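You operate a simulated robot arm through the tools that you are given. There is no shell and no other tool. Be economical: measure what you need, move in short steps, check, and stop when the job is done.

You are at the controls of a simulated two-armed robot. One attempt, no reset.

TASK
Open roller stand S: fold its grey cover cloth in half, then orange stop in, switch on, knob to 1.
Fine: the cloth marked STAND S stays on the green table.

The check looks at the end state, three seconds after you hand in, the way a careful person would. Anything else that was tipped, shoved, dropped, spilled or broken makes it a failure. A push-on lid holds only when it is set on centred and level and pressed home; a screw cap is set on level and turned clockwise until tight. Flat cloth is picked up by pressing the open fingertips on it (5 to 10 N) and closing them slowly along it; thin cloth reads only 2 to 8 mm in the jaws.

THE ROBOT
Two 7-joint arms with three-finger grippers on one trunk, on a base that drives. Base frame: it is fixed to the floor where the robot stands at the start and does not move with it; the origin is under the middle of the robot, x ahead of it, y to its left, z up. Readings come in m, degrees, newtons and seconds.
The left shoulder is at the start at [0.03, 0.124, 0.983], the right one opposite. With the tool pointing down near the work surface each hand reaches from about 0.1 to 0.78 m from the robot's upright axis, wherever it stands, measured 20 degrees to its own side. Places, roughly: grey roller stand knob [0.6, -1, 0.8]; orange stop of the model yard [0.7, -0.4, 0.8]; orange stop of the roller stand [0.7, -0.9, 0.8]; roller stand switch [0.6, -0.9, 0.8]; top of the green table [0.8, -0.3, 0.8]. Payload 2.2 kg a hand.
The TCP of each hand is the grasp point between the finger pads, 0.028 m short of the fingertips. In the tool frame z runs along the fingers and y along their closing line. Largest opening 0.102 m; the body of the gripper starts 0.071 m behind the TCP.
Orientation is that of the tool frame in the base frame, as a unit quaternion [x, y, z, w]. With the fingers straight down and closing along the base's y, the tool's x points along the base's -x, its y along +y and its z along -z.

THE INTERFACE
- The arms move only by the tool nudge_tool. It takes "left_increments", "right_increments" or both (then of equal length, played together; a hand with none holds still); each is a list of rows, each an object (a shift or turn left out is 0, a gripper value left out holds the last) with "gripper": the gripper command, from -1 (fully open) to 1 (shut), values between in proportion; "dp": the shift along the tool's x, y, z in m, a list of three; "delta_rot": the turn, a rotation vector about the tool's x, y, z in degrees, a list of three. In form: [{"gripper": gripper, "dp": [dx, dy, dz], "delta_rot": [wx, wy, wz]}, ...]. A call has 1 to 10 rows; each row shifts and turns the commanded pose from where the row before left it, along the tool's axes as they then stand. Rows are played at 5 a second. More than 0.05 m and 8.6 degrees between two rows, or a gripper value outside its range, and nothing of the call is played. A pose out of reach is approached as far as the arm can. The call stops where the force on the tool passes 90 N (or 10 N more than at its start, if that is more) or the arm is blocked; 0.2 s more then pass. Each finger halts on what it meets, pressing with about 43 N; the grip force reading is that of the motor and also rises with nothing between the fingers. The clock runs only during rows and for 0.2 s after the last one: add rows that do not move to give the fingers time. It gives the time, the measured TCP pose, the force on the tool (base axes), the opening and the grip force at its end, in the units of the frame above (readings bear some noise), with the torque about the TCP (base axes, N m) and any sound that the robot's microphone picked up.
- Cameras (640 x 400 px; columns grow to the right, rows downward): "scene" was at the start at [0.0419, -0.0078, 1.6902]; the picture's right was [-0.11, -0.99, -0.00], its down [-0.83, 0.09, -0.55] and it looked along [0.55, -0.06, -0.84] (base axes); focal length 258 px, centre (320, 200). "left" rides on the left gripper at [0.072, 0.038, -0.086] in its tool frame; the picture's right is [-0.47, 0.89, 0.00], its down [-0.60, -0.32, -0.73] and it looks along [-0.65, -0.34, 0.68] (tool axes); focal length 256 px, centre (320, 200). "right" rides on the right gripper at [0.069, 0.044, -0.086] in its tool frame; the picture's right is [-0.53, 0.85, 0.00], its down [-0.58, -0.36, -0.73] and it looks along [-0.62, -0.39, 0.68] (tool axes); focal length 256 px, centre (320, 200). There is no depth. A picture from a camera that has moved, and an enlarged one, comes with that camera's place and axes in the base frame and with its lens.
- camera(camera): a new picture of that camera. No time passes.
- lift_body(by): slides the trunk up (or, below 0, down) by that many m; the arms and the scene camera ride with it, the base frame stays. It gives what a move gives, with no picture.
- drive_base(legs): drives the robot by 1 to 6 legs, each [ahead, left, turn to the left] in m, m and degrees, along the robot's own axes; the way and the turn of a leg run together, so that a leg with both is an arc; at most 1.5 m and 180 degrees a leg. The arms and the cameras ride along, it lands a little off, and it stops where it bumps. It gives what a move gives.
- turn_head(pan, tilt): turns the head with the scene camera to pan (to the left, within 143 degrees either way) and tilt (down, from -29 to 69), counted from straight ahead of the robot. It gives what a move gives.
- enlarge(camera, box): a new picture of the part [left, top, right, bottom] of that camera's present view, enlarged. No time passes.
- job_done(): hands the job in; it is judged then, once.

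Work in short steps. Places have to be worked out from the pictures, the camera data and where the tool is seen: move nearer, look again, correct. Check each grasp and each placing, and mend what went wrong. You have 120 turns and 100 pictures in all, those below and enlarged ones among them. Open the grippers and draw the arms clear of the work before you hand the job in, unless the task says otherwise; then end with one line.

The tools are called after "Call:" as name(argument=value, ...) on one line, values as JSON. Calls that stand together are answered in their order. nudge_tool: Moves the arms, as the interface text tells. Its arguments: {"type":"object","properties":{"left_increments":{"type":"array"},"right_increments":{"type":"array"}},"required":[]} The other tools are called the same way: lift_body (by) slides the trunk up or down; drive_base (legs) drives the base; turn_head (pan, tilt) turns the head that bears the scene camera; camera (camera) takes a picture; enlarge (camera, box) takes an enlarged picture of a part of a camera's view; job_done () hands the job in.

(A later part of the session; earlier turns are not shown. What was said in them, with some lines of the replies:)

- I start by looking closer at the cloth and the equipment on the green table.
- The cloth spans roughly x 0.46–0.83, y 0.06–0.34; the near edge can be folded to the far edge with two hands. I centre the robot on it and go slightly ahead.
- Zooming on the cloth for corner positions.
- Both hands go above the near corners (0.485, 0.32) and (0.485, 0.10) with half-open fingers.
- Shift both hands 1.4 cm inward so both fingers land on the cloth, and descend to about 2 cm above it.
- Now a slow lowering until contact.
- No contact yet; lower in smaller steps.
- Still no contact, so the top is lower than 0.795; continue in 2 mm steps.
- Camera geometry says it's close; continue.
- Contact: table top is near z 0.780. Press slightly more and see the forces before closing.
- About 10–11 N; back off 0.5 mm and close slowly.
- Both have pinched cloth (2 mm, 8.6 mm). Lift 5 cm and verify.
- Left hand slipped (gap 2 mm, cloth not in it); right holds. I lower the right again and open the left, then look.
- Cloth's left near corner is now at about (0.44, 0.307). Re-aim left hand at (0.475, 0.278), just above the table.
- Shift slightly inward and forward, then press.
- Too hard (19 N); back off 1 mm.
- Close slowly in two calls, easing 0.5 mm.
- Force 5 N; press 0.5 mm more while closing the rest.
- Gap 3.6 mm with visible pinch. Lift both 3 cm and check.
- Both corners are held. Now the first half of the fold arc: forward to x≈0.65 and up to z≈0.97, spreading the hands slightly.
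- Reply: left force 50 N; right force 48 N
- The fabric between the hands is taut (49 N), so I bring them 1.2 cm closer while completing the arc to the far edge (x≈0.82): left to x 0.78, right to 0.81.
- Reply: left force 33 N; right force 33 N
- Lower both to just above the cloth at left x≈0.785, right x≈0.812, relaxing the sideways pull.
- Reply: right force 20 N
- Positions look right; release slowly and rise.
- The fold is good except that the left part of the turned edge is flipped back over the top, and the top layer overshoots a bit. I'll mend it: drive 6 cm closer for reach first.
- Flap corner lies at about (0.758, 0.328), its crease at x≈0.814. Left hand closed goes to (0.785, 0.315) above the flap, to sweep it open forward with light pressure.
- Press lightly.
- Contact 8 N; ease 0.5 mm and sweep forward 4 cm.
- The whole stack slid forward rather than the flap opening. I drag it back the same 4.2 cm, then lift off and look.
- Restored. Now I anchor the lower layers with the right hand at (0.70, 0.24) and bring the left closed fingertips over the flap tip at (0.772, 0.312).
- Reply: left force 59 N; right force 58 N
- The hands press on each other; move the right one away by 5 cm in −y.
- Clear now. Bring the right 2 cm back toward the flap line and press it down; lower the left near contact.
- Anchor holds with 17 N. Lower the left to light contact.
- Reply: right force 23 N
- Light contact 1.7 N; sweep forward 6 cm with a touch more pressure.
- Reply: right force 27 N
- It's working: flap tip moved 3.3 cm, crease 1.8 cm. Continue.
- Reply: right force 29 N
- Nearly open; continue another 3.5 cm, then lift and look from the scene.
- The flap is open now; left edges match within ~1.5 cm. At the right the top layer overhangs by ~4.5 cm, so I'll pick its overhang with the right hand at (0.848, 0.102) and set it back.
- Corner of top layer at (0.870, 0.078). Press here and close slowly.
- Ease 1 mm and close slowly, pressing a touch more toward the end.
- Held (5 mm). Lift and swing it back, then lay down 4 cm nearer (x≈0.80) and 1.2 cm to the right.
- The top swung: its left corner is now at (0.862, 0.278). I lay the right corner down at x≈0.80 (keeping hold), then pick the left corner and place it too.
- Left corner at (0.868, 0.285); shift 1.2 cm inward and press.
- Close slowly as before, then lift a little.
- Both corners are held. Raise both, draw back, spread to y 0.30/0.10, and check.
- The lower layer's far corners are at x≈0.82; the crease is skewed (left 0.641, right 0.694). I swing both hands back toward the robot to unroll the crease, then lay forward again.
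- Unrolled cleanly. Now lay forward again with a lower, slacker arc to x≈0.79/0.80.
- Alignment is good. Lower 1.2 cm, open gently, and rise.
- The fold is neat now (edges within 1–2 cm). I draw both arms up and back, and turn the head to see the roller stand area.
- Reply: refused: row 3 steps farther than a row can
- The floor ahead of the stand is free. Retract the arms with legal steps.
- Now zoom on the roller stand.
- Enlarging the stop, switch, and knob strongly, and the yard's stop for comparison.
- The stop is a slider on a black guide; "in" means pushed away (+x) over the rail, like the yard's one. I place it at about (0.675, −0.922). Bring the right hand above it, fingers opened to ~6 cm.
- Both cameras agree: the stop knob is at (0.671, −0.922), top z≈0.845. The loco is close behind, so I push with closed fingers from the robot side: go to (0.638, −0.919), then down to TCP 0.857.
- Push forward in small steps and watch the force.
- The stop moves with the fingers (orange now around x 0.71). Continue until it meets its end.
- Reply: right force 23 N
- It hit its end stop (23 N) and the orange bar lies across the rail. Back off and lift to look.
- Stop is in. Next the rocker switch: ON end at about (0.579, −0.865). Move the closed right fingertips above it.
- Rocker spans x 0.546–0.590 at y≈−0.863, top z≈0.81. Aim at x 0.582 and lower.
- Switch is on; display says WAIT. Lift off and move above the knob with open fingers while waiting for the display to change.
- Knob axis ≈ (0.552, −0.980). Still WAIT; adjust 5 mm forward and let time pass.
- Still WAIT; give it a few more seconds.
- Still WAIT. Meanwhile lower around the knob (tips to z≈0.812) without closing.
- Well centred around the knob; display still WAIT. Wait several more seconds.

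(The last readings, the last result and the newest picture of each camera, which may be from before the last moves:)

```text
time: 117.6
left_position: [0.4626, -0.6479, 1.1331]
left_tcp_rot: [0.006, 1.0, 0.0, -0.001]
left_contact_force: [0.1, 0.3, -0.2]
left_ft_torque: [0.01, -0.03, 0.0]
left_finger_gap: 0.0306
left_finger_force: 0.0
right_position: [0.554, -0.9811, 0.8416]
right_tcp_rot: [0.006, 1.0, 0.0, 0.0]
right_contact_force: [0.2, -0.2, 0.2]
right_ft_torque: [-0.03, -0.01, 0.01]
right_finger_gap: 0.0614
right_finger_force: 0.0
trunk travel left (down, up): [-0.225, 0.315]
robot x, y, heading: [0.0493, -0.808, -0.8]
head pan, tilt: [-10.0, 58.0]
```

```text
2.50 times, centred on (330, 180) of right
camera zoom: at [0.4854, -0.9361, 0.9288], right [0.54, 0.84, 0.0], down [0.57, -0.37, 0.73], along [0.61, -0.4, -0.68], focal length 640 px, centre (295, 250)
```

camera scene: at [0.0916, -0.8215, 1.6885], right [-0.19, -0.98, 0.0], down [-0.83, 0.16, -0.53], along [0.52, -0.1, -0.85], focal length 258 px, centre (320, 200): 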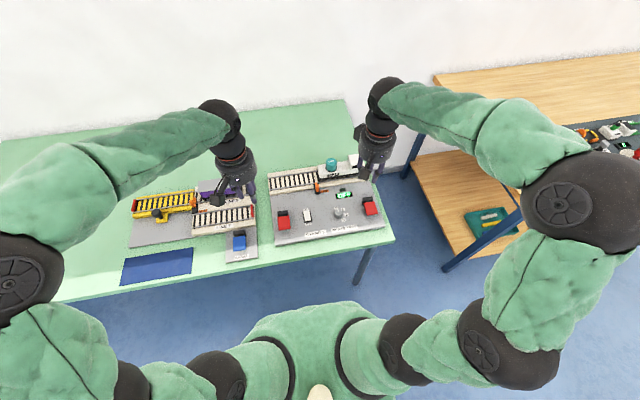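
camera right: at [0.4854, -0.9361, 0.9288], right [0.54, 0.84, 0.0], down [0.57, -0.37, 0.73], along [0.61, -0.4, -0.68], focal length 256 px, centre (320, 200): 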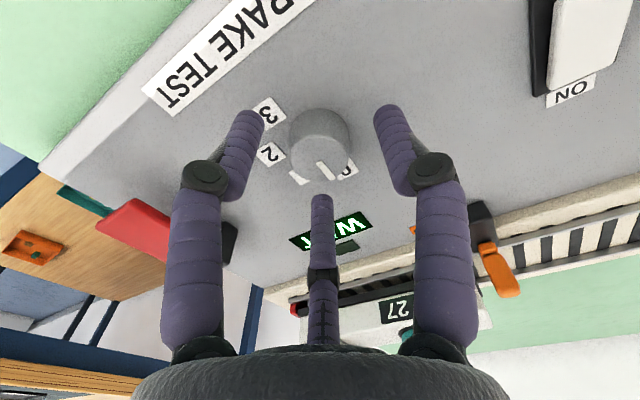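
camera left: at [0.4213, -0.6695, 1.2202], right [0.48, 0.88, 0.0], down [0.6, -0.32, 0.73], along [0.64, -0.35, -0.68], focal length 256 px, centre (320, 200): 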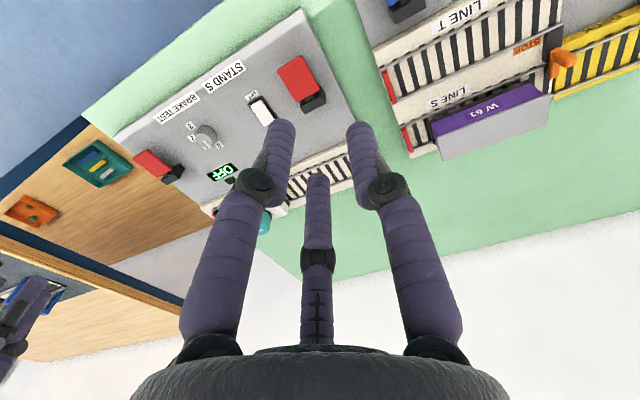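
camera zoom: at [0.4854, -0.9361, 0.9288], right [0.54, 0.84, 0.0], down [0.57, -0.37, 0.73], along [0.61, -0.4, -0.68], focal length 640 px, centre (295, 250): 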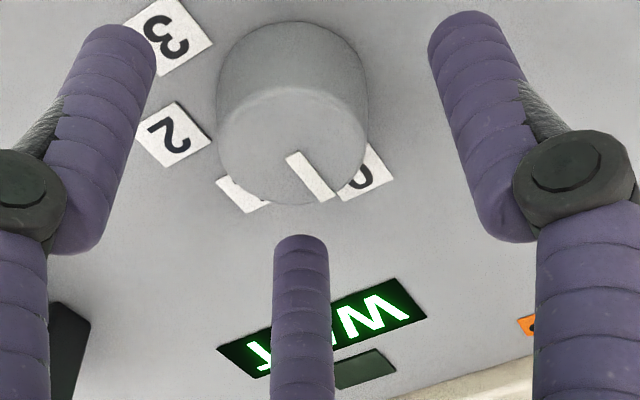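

Still WAIT at 20 s. Wait another ~9 s.

Call:
nudge_tool(right_increments=[{}, {}, {}, {}, {}, {}, {}, {}, {}, {}])

Call:
nudge_tool(right_increments=[{}, {}, {}, {}, {}, {}, {}, {}, {}, {}])

Call:
nudge_tool(right_increments=[{}, {}, {}, {}, {}, {}, {}, {}, {}, {}])

Call:
nudge_tool(right_increments=[{}, {}, {}, {}, {}, {}, {}, {}, {}, {}])

Call:
enlarge(camera="right", box=[260, 100, 400, 260])

```text
time: 119.8
left_position: [0.4636, -0.6473, 1.1332]
left_tcp_rot: [0.007, 1.0, 0.0, -0.001]
left_contact_force: [0.8, 0.0, -0.7]
left_ft_torque: [0.02, 0.0, 0.01]
left_finger_gap: 0.0305
left_finger_force: 0.0
right_position: [0.5533, -0.9808, 0.8418]
right_tcp_rot: [0.007, 1.0, -0.001, -0.001]
right_contact_force: [0.6, 0.0, 0.4]
right_ft_torque: [0.03, -0.02, -0.01]
right_finger_gap: 0.0612
right_finger_force: 0.0
trunk travel left (down, up): [-0.225, 0.315]
robot x, y, heading: [0.0563, -0.81, -0.8]
head pan, tilt: [-10.0, 58.0]
```

```text
time: 122.0
left_position: [0.463, -0.6484, 1.1326]
left_tcp_rot: [0.006, 1.0, 0.0, -0.001]
left_contact_force: [-0.1, -0.4, -0.2]
left_ft_torque: [0.02, -0.05, -0.02]
left_finger_gap: 0.0304
left_finger_force: 0.0
right_position: [0.5537, -0.9814, 0.8421]
right_tcp_rot: [0.006, 1.0, 0.0, 0.0]
right_contact_force: [0.1, -0.3, -0.2]
right_ft_torque: [-0.01, -0.02, -0.01]
right_finger_gap: 0.0612
right_finger_force: 0.0
trunk travel left (down, up): [-0.225, 0.315]
robot x, y, heading: [0.0483, -0.8094, -0.6]
head pan, tilt: [-10.0, 58.0]
```

```text
time: 124.2
left_position: [0.4634, -0.6479, 1.1329]
left_tcp_rot: [0.006, 1.0, 0.0, -0.001]
left_contact_force: [0.5, -0.1, 0.5]
left_ft_torque: [0.0, -0.01, 0.01]
left_finger_gap: 0.0306
left_finger_force: 0.0
right_position: [0.5532, -0.9804, 0.8424]
right_tcp_rot: [0.006, 1.0, 0.0, 0.0]
right_contact_force: [-0.2, -0.7, -0.4]
right_ft_torque: [-0.01, 0.03, -0.02]
right_finger_gap: 0.0613
right_finger_force: 0.0
trunk travel left (down, up): [-0.225, 0.315]
robot x, y, heading: [0.0522, -0.8082, -0.3]
head pan, tilt: [-10.0, 58.0]
```

```text
time: 126.4
left_position: [0.4616, -0.6482, 1.1336]
left_tcp_rot: [0.006, 1.0, 0.0, -0.001]
left_contact_force: [0.0, 0.9, 0.8]
left_ft_torque: [0.04, -0.01, -0.01]
left_finger_gap: 0.0306
left_finger_force: 0.1
right_position: [0.5538, -0.9804, 0.8422]
right_tcp_rot: [0.006, 1.0, 0.001, 0.0]
right_contact_force: [-0.1, 1.1, 0.4]
right_ft_torque: [0.04, 0.03, 0.01]
right_finger_gap: 0.0611
right_finger_force: 0.2
trunk travel left (down, up): [-0.225, 0.315]
robot x, y, heading: [0.0524, -0.8132, -0.6]
head pan, tilt: [-10.0, 58.0]
```

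```text
2.50 times, centred on (330, 180) of right
camera zoom: at [0.4854, -0.9361, 0.9288], right [0.54, 0.84, 0.0], down [0.57, -0.37, 0.73], along [0.61, -0.4, -0.68], focal length 640 px, centre (295, 250)
```

zoom: 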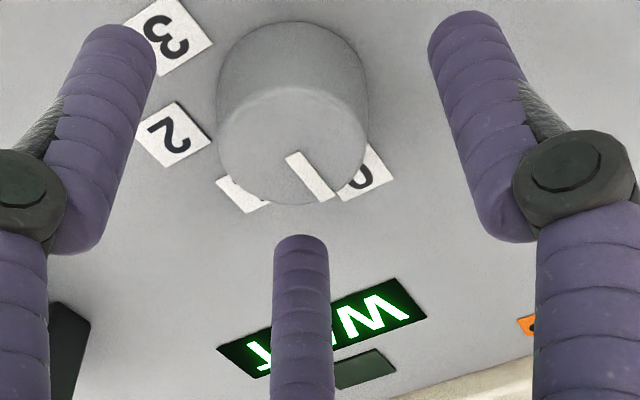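

Waiting costs little; another ~26 s in one go.

Call:
nudge_tool(right_increments=[{}, {}, {}, {}, {}, {}, {}, {}, {}, {}])

Call:
nudge_tool(right_increments=[{}, {}, {}, {}, {}, {}, {}, {}, {}, {}])

Call:
nudge_tool(right_increments=[{}, {}, {}, {}, {}, {}, {}, {}, {}, {}])

Call:
nudge_tool(right_increments=[{}, {}, {}, {}, {}, {}, {}, {}, {}, {}])

Call:
nudge_tool(right_increments=[{}, {}, {}, {}, {}, {}, {}, {}, {}, {}])

Call:
nudge_tool(right_increments=[{}, {}, {}, {}, {}, {}, {}, {}, {}, {}])

Call:
nudge_tool(right_increments=[{}, {}, {}, {}, {}, {}, {}, {}, {}, {}])

Call:
nudge_tool(right_increments=[{}, {}, {}, {}, {}, {}, {}, {}, {}, {}])

Call:
nudge_tool(right_increments=[{}, {}, {}, {}, {}, {}, {}, {}, {}, {}])

Call:
nudge_tool(right_increments=[{}, {}, {}, {}, {}, {}, {}, {}, {}, {}])

Call:
nudge_tool(right_increments=[{}, {}, {}, {}, {}, {}, {}, {}, {}, {}])

Call:
nudge_tool(right_increments=[{}, {}, {}, {}, {}, {}, {}, {}, {}, {}])

Call:
enlarge(camera="right", box=[260, 100, 400, 260])

```text
time: 128.6
left_position: [0.4638, -0.6488, 1.1335]
left_tcp_rot: [0.006, 1.0, 0.0, -0.002]
left_contact_force: [-0.2, 0.0, 0.0]
left_ft_torque: [0.0, 0.0, -0.01]
left_finger_gap: 0.0305
left_finger_force: 0.1
right_position: [0.5537, -0.9812, 0.8413]
right_tcp_rot: [0.006, 1.0, 0.0, 0.001]
right_contact_force: [0.3, 0.2, -0.5]
right_ft_torque: [0.0, -0.02, 0.01]
right_finger_gap: 0.0613
right_finger_force: 0.0
trunk travel left (down, up): [-0.225, 0.315]
robot x, y, heading: [0.0524, -0.8041, -0.8]
head pan, tilt: [-10.0, 58.0]
```

```text
time: 130.8
left_position: [0.4636, -0.648, 1.1333]
left_tcp_rot: [0.006, 1.0, 0.0, -0.001]
left_contact_force: [-0.2, -0.1, 0.3]
left_ft_torque: [0.0, 0.03, -0.01]
left_finger_gap: 0.0304
left_finger_force: 0.0
right_position: [0.5526, -0.9804, 0.8429]
right_tcp_rot: [0.006, 1.0, 0.0, 0.0]
right_contact_force: [-0.1, -0.6, -0.6]
right_ft_torque: [0.01, 0.0, -0.01]
right_finger_gap: 0.0613
right_finger_force: 0.1
trunk travel left (down, up): [-0.225, 0.315]
robot x, y, heading: [0.0519, -0.8116, -0.8]
head pan, tilt: [-10.0, 58.0]
```

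```text
time: 133.0
left_position: [0.4623, -0.6472, 1.1332]
left_tcp_rot: [0.006, 1.0, 0.0, -0.001]
left_contact_force: [0.4, -0.3, 0.5]
left_ft_torque: [0.01, 0.01, -0.01]
left_finger_gap: 0.0305
left_finger_force: 0.0
right_position: [0.553, -0.9797, 0.8422]
right_tcp_rot: [0.006, 1.0, 0.0, 0.0]
right_contact_force: [-0.9, 0.4, 0.2]
right_ft_torque: [-0.01, -0.02, 0.0]
right_finger_gap: 0.0613
right_finger_force: 0.0
trunk travel left (down, up): [-0.225, 0.315]
robot x, y, heading: [0.0553, -0.8089, -0.7]
head pan, tilt: [-10.0, 58.0]
```

```text
time: 135.2
left_position: [0.4634, -0.6476, 1.1331]
left_tcp_rot: [0.007, 1.0, 0.0, -0.001]
left_contact_force: [0.0, 0.1, 0.7]
left_ft_torque: [-0.01, -0.01, 0.01]
left_finger_gap: 0.0307
left_finger_force: 0.1
right_position: [0.5536, -0.981, 0.8431]
right_tcp_rot: [0.006, 1.0, 0.001, 0.0]
right_contact_force: [0.7, 0.6, 0.5]
right_ft_torque: [-0.04, -0.05, -0.01]
right_finger_gap: 0.0611
right_finger_force: 0.1
trunk travel left (down, up): [-0.225, 0.315]
robot x, y, heading: [0.0527, -0.8068, -0.7]
head pan, tilt: [-10.0, 58.0]
```

```text
time: 137.4
left_position: [0.4625, -0.6475, 1.1329]
left_tcp_rot: [0.007, 1.0, -0.001, -0.002]
left_contact_force: [1.1, 0.1, 0.1]
left_ft_torque: [0.01, 0.01, -0.01]
left_finger_gap: 0.0308
left_finger_force: 0.1
right_position: [0.5532, -0.9802, 0.8414]
right_tcp_rot: [0.006, 1.0, -0.001, -0.001]
right_contact_force: [-0.4, 0.1, -0.5]
right_ft_torque: [0.02, 0.0, 0.01]
right_finger_gap: 0.0613
right_finger_force: 0.1
trunk travel left (down, up): [-0.225, 0.315]
robot x, y, heading: [0.0484, -0.8091, -0.8]
head pan, tilt: [-10.0, 58.0]
```

```text
time: 139.6
left_position: [0.4631, -0.6472, 1.1336]
left_tcp_rot: [0.006, 1.0, 0.001, -0.001]
left_contact_force: [0.2, -0.8, -0.4]
left_ft_torque: [0.04, 0.0, -0.01]
left_finger_gap: 0.0305
left_finger_force: 0.2
right_position: [0.555, -0.9797, 0.8433]
right_tcp_rot: [0.007, 1.0, 0.0, 0.0]
right_contact_force: [0.3, -0.1, 0.5]
right_ft_torque: [-0.01, 0.04, -0.03]
right_finger_gap: 0.0612
right_finger_force: 0.0
trunk travel left (down, up): [-0.225, 0.315]
robot x, y, heading: [0.0542, -0.8072, -0.5]
head pan, tilt: [-10.0, 58.0]
```

```text
time: 141.8
left_position: [0.4626, -0.648, 1.1326]
left_tcp_rot: [0.006, 1.0, 0.0, 0.0]
left_contact_force: [-0.5, 0.2, 0.5]
left_ft_torque: [0.02, 0.03, 0.02]
left_finger_gap: 0.0305
left_finger_force: 0.0
right_position: [0.5537, -0.9796, 0.8423]
right_tcp_rot: [0.006, 1.0, 0.0, 0.0]
right_contact_force: [0.0, -0.4, 0.4]
right_ft_torque: [0.02, 0.02, 0.02]
right_finger_gap: 0.0614
right_finger_force: 0.2
trunk travel left (down, up): [-0.225, 0.315]
robot x, y, heading: [0.0524, -0.8085, -0.8]
head pan, tilt: [-10.0, 58.0]
```

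```text
time: 144.0
left_position: [0.4627, -0.6472, 1.1333]
left_tcp_rot: [0.006, 1.0, 0.0, -0.001]
left_contact_force: [1.3, -1.1, 0.7]
left_ft_torque: [-0.03, 0.01, -0.02]
left_finger_gap: 0.0303
left_finger_force: 0.0
right_position: [0.5538, -0.9788, 0.8421]
right_tcp_rot: [0.006, 1.0, -0.001, 0.0]
right_contact_force: [0.8, 0.7, 0.9]
right_ft_torque: [0.03, 0.05, 0.0]
right_finger_gap: 0.0614
right_finger_force: 0.1
trunk travel left (down, up): [-0.225, 0.315]
robot x, y, heading: [0.0549, -0.8092, -0.7]
head pan, tilt: [-10.0, 58.0]
```

```text
time: 146.2
left_position: [0.4627, -0.6478, 1.133]
left_tcp_rot: [0.005, 1.0, 0.0, -0.001]
left_contact_force: [1.3, -0.1, -0.2]
left_ft_torque: [-0.01, -0.02, 0.03]
left_finger_gap: 0.0308
left_finger_force: 0.1
right_position: [0.5533, -0.9809, 0.8413]
right_tcp_rot: [0.006, 1.0, -0.001, 0.0]
right_contact_force: [0.4, 0.8, 0.4]
right_ft_torque: [-0.03, 0.04, -0.02]
right_finger_gap: 0.0612
right_finger_force: 0.1
trunk travel left (down, up): [-0.225, 0.315]
robot x, y, heading: [0.051, -0.8075, -0.7]
head pan, tilt: [-10.0, 58.0]
```

```text
time: 148.4
left_position: [0.4627, -0.6468, 1.1328]
left_tcp_rot: [0.006, 1.0, 0.0, 0.0]
left_contact_force: [0.0, 0.2, 0.9]
left_ft_torque: [0.0, 0.02, -0.03]
left_finger_gap: 0.0307
left_finger_force: 0.0
right_position: [0.554, -0.9801, 0.8414]
right_tcp_rot: [0.006, 1.0, 0.0, 0.0]
right_contact_force: [-0.3, -0.9, 0.5]
right_ft_torque: [-0.03, -0.02, 0.03]
right_finger_gap: 0.0612
right_finger_force: 0.1
trunk travel left (down, up): [-0.225, 0.315]
robot x, y, heading: [0.0534, -0.8084, -0.8]
head pan, tilt: [-10.0, 58.0]
```

```text
time: 150.6
left_position: [0.4626, -0.6465, 1.1332]
left_tcp_rot: [0.007, 1.0, 0.001, 0.0]
left_contact_force: [-0.2, 0.1, -0.6]
left_ft_torque: [0.0, -0.01, -0.02]
left_finger_gap: 0.0305
left_finger_force: 0.0
right_position: [0.554, -0.981, 0.8427]
right_tcp_rot: [0.006, 1.0, 0.0, 0.001]
right_contact_force: [-0.3, 0.2, 0.4]
right_ft_torque: [-0.02, 0.01, 0.01]
right_finger_gap: 0.0613
right_finger_force: 0.0
trunk travel left (down, up): [-0.225, 0.315]
robot x, y, heading: [0.0489, -0.8122, -0.5]
head pan, tilt: [-10.0, 58.0]
```

```text
time: 152.8
left_position: [0.4627, -0.6477, 1.1327]
left_tcp_rot: [0.006, 1.0, 0.0, -0.001]
left_contact_force: [-0.5, 0.0, -0.7]
left_ft_torque: [0.01, 0.01, 0.02]
left_finger_gap: 0.0307
left_finger_force: 0.1
right_position: [0.5539, -0.98, 0.8413]
right_tcp_rot: [0.005, 1.0, 0.0, 0.0]
right_contact_force: [0.2, 0.3, 0.5]
right_ft_torque: [0.0, -0.01, -0.01]
right_finger_gap: 0.0612
right_finger_force: 0.0
trunk travel left (down, up): [-0.225, 0.315]
robot x, y, heading: [0.0532, -0.8085, -0.5]
head pan, tilt: [-10.0, 58.0]
```

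```text
2.50 times, centred on (330, 180) of right
camera zoom: at [0.4854, -0.9361, 0.9288], right [0.54, 0.84, 0.0], down [0.57, -0.37, 0.73], along [0.61, -0.4, -0.68], focal length 640 px, centre (295, 250)
```

zoom: 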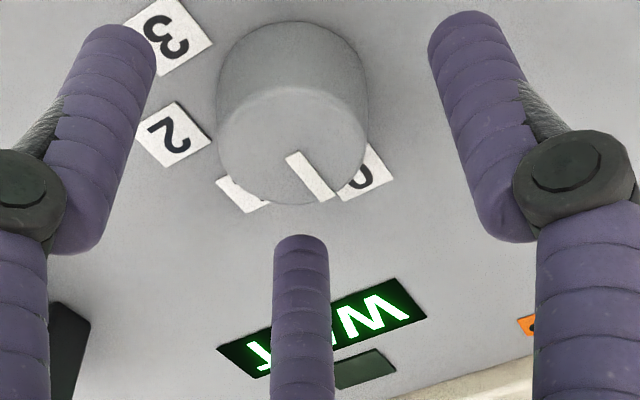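

WAIT is evidently the standby state. Labels are ~48° apart clockwise. Lower 4 mm, close on the knob.

Call:
nudge_tool(right_increments=[{"dp": [0.002, 0, 0.004]}, {"gripper": 0}, {"gripper": 0.3}, {"gripper": 0.6}, {"gripper": 0.8}, {}, {}])

```text
time: 154.4
left_position: [0.4644, -0.6486, 1.1342]
left_tcp_rot: [0.006, 1.0, -0.001, -0.001]
left_contact_force: [0.5, 0.2, -0.2]
left_ft_torque: [0.0, -0.03, 0.02]
left_finger_gap: 0.0305
left_finger_force: 0.1
right_position: [0.5538, -0.981, 0.8395]
right_tcp_rot: [0.006, 1.0, 0.0, 0.002]
right_contact_force: [15.9, -11.3, 1.7]
right_ft_torque: [-0.28, -0.76, -0.22]
right_finger_gap: 0.0336
right_finger_force: 45.4
trunk travel left (down, up): [-0.225, 0.315]
robot x, y, heading: [0.0516, -0.8068, -0.5]
head pan, tilt: [-10.0, 58.0]
```

Gripped (gap 34 mm); side forces show the knob axis is a bit further +x/−y. Relieve by 3 mm/2 mm.

Call:
nudge_tool(right_increments=[{"dp": [-0.003, -0.002, 0]}, {}])

```text
time: 155.0
left_position: [0.4616, -0.6477, 1.1341]
left_tcp_rot: [0.007, 1.0, 0.0, 0.0]
left_contact_force: [0.2, 0.1, -0.5]
left_ft_torque: [-0.03, -0.01, 0.0]
left_finger_gap: 0.0307
left_finger_force: 0.1
right_position: [0.5541, -0.9809, 0.8384]
right_tcp_rot: [0.006, 1.0, 0.0, 0.0]
right_contact_force: [4.3, 0.1, 17.2]
right_ft_torque: [0.43, 0.07, -0.23]
right_finger_gap: 0.0334
right_finger_force: 45.1
trunk travel left (down, up): [-0.225, 0.315]
robot x, y, heading: [0.0481, -0.8143, -0.8]
head pan, tilt: [-10.0, 58.0]
```

Ease up 1 mm and turn clockwise 24° first.

Call:
nudge_tool(right_increments=[{"dp": [0, 0, -0.0015]}, {"delta_rot": [0, 0, 8]}, {"delta_rot": [0, 0, 8]}, {"delta_rot": [0, 0, 8]}, {}])

Call:
enlarge(camera="right", box=[240, 90, 400, 250])

```text
time: 156.2
left_position: [0.4628, -0.6469, 1.1331]
left_tcp_rot: [0.006, 1.0, 0.0, 0.0]
left_contact_force: [0.5, 0.0, 0.2]
left_ft_torque: [-0.03, -0.01, 0.0]
left_finger_gap: 0.031
left_finger_force: 0.1
right_position: [0.5553, -0.9807, 0.8386]
right_tcp_rot: [0.215, 0.977, 0.0, 0.0]
right_contact_force: [3.6, 7.5, 6.3]
right_ft_torque: [0.48, -0.16, 0.03]
right_finger_gap: 0.0335
right_finger_force: 45.5
trunk travel left (down, up): [-0.225, 0.315]
robot x, y, heading: [0.051, -0.812, -0.8]
head pan, tilt: [-10.0, 58.0]
```

```text
2.50 times, centred on (320, 170) of right
camera zoom: at [0.5101, -0.9131, 0.9254], right [0.84, 0.54, 0.0], down [0.37, -0.57, 0.73], along [0.4, -0.61, -0.68], focal length 640 px, centre (320, 275)
```

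zoom: 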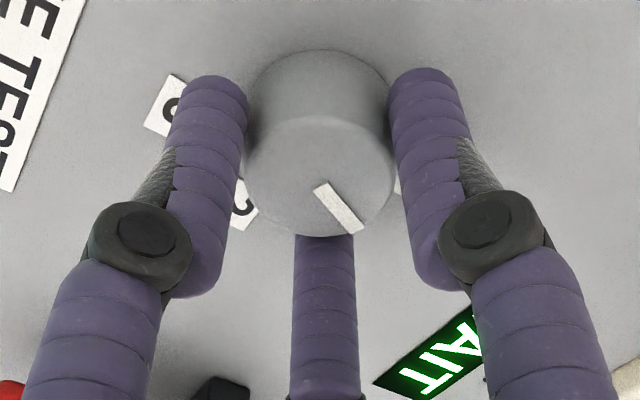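

The pointer turned with the hand. Turn the remaining 24°.

Call:
nudge_tool(right_increments=[{"delta_rot": [0, 0, 8]}, {"delta_rot": [0, 0, 8]}, {"delta_rot": [0, 0, 8]}, {}, {}])

Call:
camera(camera="right")

```text
time: 157.4
left_position: [0.4624, -0.6475, 1.1324]
left_tcp_rot: [0.006, 1.0, -0.001, 0.0]
left_contact_force: [0.1, 0.4, -0.8]
left_ft_torque: [0.02, 0.0, 0.0]
left_finger_gap: 0.0309
left_finger_force: 0.1
right_position: [0.5532, -0.9814, 0.8386]
right_tcp_rot: [0.412, 0.911, 0.001, 0.0]
right_contact_force: [4.3, 7.8, 1.2]
right_ft_torque: [0.05, -0.32, -0.07]
right_finger_gap: 0.0332
right_finger_force: 45.0
trunk travel left (down, up): [-0.225, 0.315]
robot x, y, heading: [0.0529, -0.8099, -0.4]
head pan, tilt: [-10.0, 58.0]
```

```text
14 pictures are left
camera right: at [0.5416, -0.901, 0.9253], right [0.99, 0.16, 0.0], down [0.11, -0.67, 0.73], along [0.11, -0.72, -0.68], focal length 256 px, centre (320, 200)
```

right: 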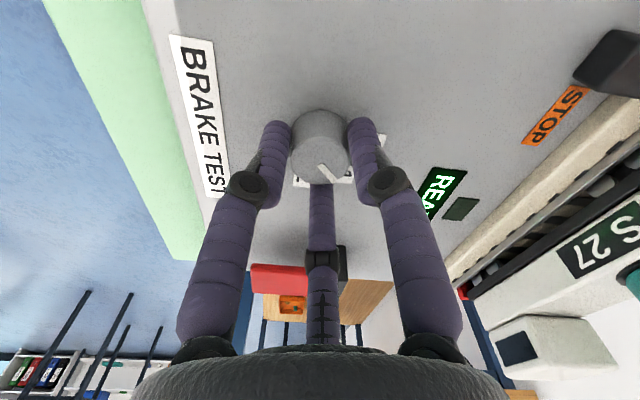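

Display now reads READY. Open, lift straight up, and check the pointer.

Call:
nudge_tool(right_increments=[{"gripper": 0.2}, {"gripper": -0.1}, {"gripper": -0.3}, {"dp": [0, 0, -0.03]}, {"dp": [0, 0, -0.04]}, {"dp": [0, 0, -0.045]}, {"dp": [0.04, 0, -0.02], "delta_rot": [0, 0, -8]}, {"dp": [0.045, 0, 0], "delta_rot": [0, 0, -8]}, {"dp": [0.045, 0, 0], "delta_rot": [0, 0, -8]}, {}])

Call:
enlarge(camera="scene", box=[272, 160, 400, 240])

```text
time: 159.6
left_position: [0.4635, -0.6477, 1.1328]
left_tcp_rot: [0.007, 1.0, -0.001, -0.001]
left_contact_force: [-0.5, -1.0, -0.4]
left_ft_torque: [0.0, 0.04, -0.01]
left_finger_gap: 0.0306
left_finger_force: 0.0
right_position: [0.4556, -0.8987, 0.9755]
right_tcp_rot: [0.213, 0.977, 0.0, 0.0]
right_contact_force: [0.7, -0.4, 0.3]
right_ft_torque: [-0.01, 0.0, -0.04]
right_finger_gap: 0.0665
right_finger_force: 0.2
trunk travel left (down, up): [-0.225, 0.315]
robot x, y, heading: [0.0505, -0.8128, -0.4]
head pan, tilt: [-10.0, 58.0]
```

```text
5.00 times, centred on (336, 200) of scene
camera zoom: at [0.0925, -0.822, 1.6885], right [-0.19, -0.98, 0.0], down [-0.83, 0.16, -0.53], along [0.52, -0.1, -0.85], focal length 1291 px, centre (240, 200)
```

zoom: 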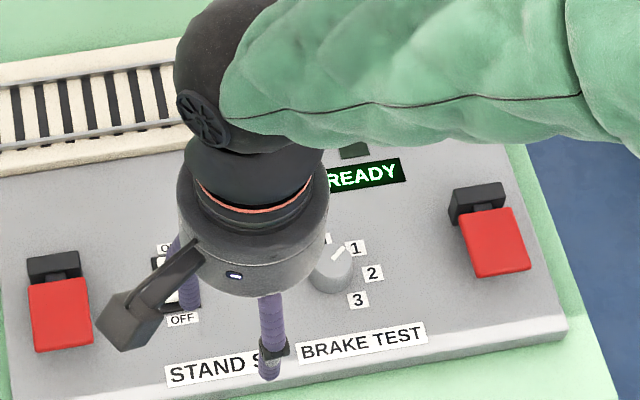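

READY, knob at 1. Raise the arms well clear, drive back a little, then take a last look at everything.

Call:
nudge_tool(right_increments=[{"dp": [0, 0, -0.045]}, {"dp": [0, 0, -0.045]}, {"dp": [0, 0, -0.045], "delta_rot": [0, 0, -8]}, {"dp": [0, 0, -0.02], "delta_rot": [0, 0, -8]}, {"delta_rot": [0, 0, -8]}, {}])

Call:
drive_base(legs=[[-0.25, 0, 0]])

Call:
turn_head(pan=0, tilt=48)

Call:
camera(camera="scene")

```text
time: 161.0
left_position: [0.4637, -0.6474, 1.1332]
left_tcp_rot: [0.006, 1.0, 0.0, -0.001]
left_contact_force: [-0.3, -0.1, -0.2]
left_ft_torque: [-0.04, 0.0, 0.05]
left_finger_gap: 0.0309
left_finger_force: 0.2
right_position: [0.4554, -0.8985, 1.1302]
right_tcp_rot: [0.005, 1.0, 0.0, -0.001]
right_contact_force: [-0.4, 0.2, -0.2]
right_ft_torque: [0.01, -0.02, 0.04]
right_finger_gap: 0.0663
right_finger_force: 0.1
trunk travel left (down, up): [-0.225, 0.315]
robot x, y, heading: [0.0487, -0.8083, -0.6]
head pan, tilt: [-10.0, 58.0]
```

```text
time: 162.8
left_position: [0.2155, -0.6451, 1.1338]
left_tcp_rot: [0.008, 1.0, 0.001, 0.0]
left_contact_force: [-0.2, 0.0, 0.5]
left_ft_torque: [-0.01, -0.04, 0.0]
left_finger_gap: 0.0304
left_finger_force: 0.0
right_position: [0.21, -0.8958, 1.1306]
right_tcp_rot: [0.007, 1.0, 0.0, 0.0]
right_contact_force: [-0.1, -0.6, 0.1]
right_ft_torque: [-0.02, -0.03, -0.03]
right_finger_gap: 0.0662
right_finger_force: 0.0
trunk travel left (down, up): [-0.225, 0.315]
robot x, y, heading: [-0.1917, -0.8038, -0.8]
head pan, tilt: [-10.0, 58.0]
```

```text
time: 163.5
left_position: [0.2191, -0.6444, 1.1328]
left_tcp_rot: [0.006, 1.0, 0.0, -0.001]
left_contact_force: [-1.0, 0.1, 0.5]
left_ft_torque: [-0.02, 0.0, 0.0]
left_finger_gap: 0.0307
left_finger_force: 0.0
right_position: [0.2115, -0.8963, 1.1286]
right_tcp_rot: [0.008, 1.0, 0.0, 0.0]
right_contact_force: [-0.5, 1.1, 0.1]
right_ft_torque: [0.0, 0.03, 0.03]
right_finger_gap: 0.0662
right_finger_force: 0.0
trunk travel left (down, up): [-0.225, 0.315]
robot x, y, heading: [-0.1911, -0.8071, -0.7]
head pan, tilt: [0.0, 48.0]
```

```text
12 pictures are left
camera scene: at [-0.1422, -0.8067, 1.7014], right [-0.01, -1.0, 0.0], down [-0.74, 0.01, -0.67], along [0.67, -0.01, -0.74], focal length 258 px, centre (320, 200)
```

scene: 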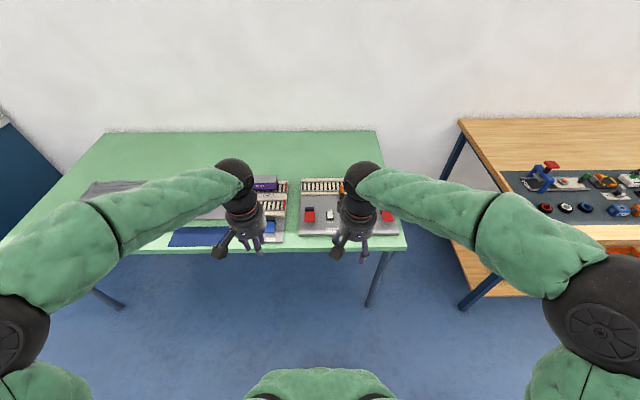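

Final checks of stand and cloth.

Call:
enlarge(camera="scene", box=[290, 165, 410, 245])

Call:
drive_base(legs=[[0, 0.75, 0]])

Call:
turn_head(pan=12, tilt=48)

Call:
camera(camera="scene")

```text
5.00 times, centred on (350, 205) of scene
camera zoom: at [-0.1422, -0.8067, 1.7014], right [-0.01, -1.0, 0.0], down [-0.74, 0.01, -0.67], along [0.67, -0.01, -0.74], focal length 1291 px, centre (170, 175)
```

zoom: 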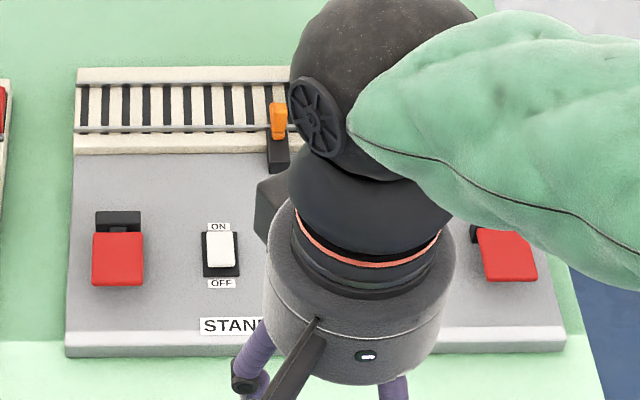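

```text
time: 167.6
left_position: [0.2304, 0.0967, 1.1329]
left_tcp_rot: [0.009, 1.0, -0.002, 0.0]
left_contact_force: [1.1, -0.1, 0.0]
left_ft_torque: [-0.05, -0.01, 0.0]
left_finger_gap: 0.0309
left_finger_force: 0.0
right_position: [0.2233, -0.154, 1.1301]
right_tcp_rot: [0.01, 1.0, 0.0, -0.001]
right_contact_force: [-0.3, -1.0, 0.2]
right_ft_torque: [-0.01, 0.0, -0.01]
right_finger_gap: 0.0664
right_finger_force: 0.0
trunk travel left (down, up): [-0.225, 0.315]
robot x, y, heading: [-0.1815, -0.0607, -1.0]
head pan, tilt: [0.0, 48.0]
```

```text
time: 168.3
left_position: [0.2303, 0.095, 1.134]
left_tcp_rot: [0.009, 1.0, 0.001, 0.0]
left_contact_force: [0.6, -0.4, -0.5]
left_ft_torque: [-0.01, -0.02, 0.04]
left_finger_gap: 0.0305
left_finger_force: 0.0
right_position: [0.2212, -0.1554, 1.1303]
right_tcp_rot: [0.009, 1.0, 0.0, 0.0]
right_contact_force: [0.4, -0.6, -0.9]
right_ft_torque: [-0.02, -0.01, -0.02]
right_finger_gap: 0.0662
right_finger_force: 0.0
trunk travel left (down, up): [-0.225, 0.315]
robot x, y, heading: [-0.1784, -0.0654, -1.1]
head pan, tilt: [12.0, 48.0]
```

```text
10 pictures are left
camera scene: at [-0.1319, -0.048, 1.7014], right [0.19, -0.98, 0.0], down [-0.73, -0.14, -0.67], along [0.66, 0.13, -0.74], focal length 258 px, centre (320, 200)
```

scene: 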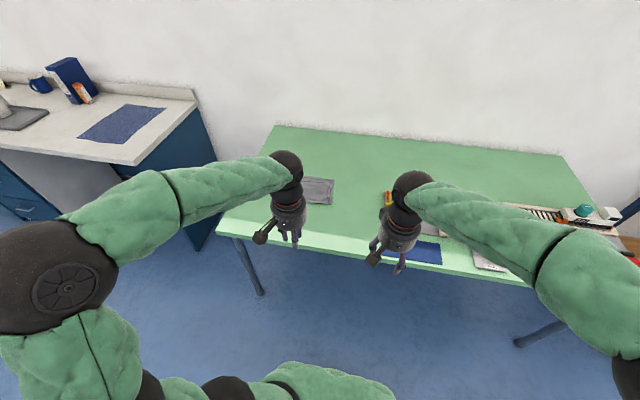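

Everything is in place: the cloth lies folded on the green table, the stop is in, the switch on, the knob at 1. Open the grippers and hand in.

Call:
nudge_tool(left_increments=[{"gripper": -1}, {}, {}], right_increments=[{"gripper": -1}, {}, {}])

Call:
job_done()

```text
time: 169.1
left_position: [0.2304, 0.0944, 1.1335]
left_tcp_rot: [0.01, 1.0, 0.0, -0.001]
left_contact_force: [0.3, 0.6, 0.3]
left_ft_torque: [-0.01, 0.01, 0.02]
left_finger_gap: 0.1019
left_finger_force: 0.1
right_position: [0.223, -0.155, 1.13]
right_tcp_rot: [0.008, 1.0, 0.0, 0.0]
right_contact_force: [0.9, -0.1, -0.3]
right_ft_torque: [-0.03, -0.02, -0.01]
right_finger_gap: 0.1018
right_finger_force: 0.1
trunk travel left (down, up): [-0.225, 0.315]
robot x, y, heading: [-0.1811, -0.0666, -1.2]
head pan, tilt: [12.0, 48.0]
```

```text
The job is handed in.
```

Roller stand S is open and handed in: its cover cloth is folded in half on the green table (edges within about 1–2 cm, one far corner slightly curled), the orange stop is in, the switch is on, the knob is at 1 and the display reads READY.
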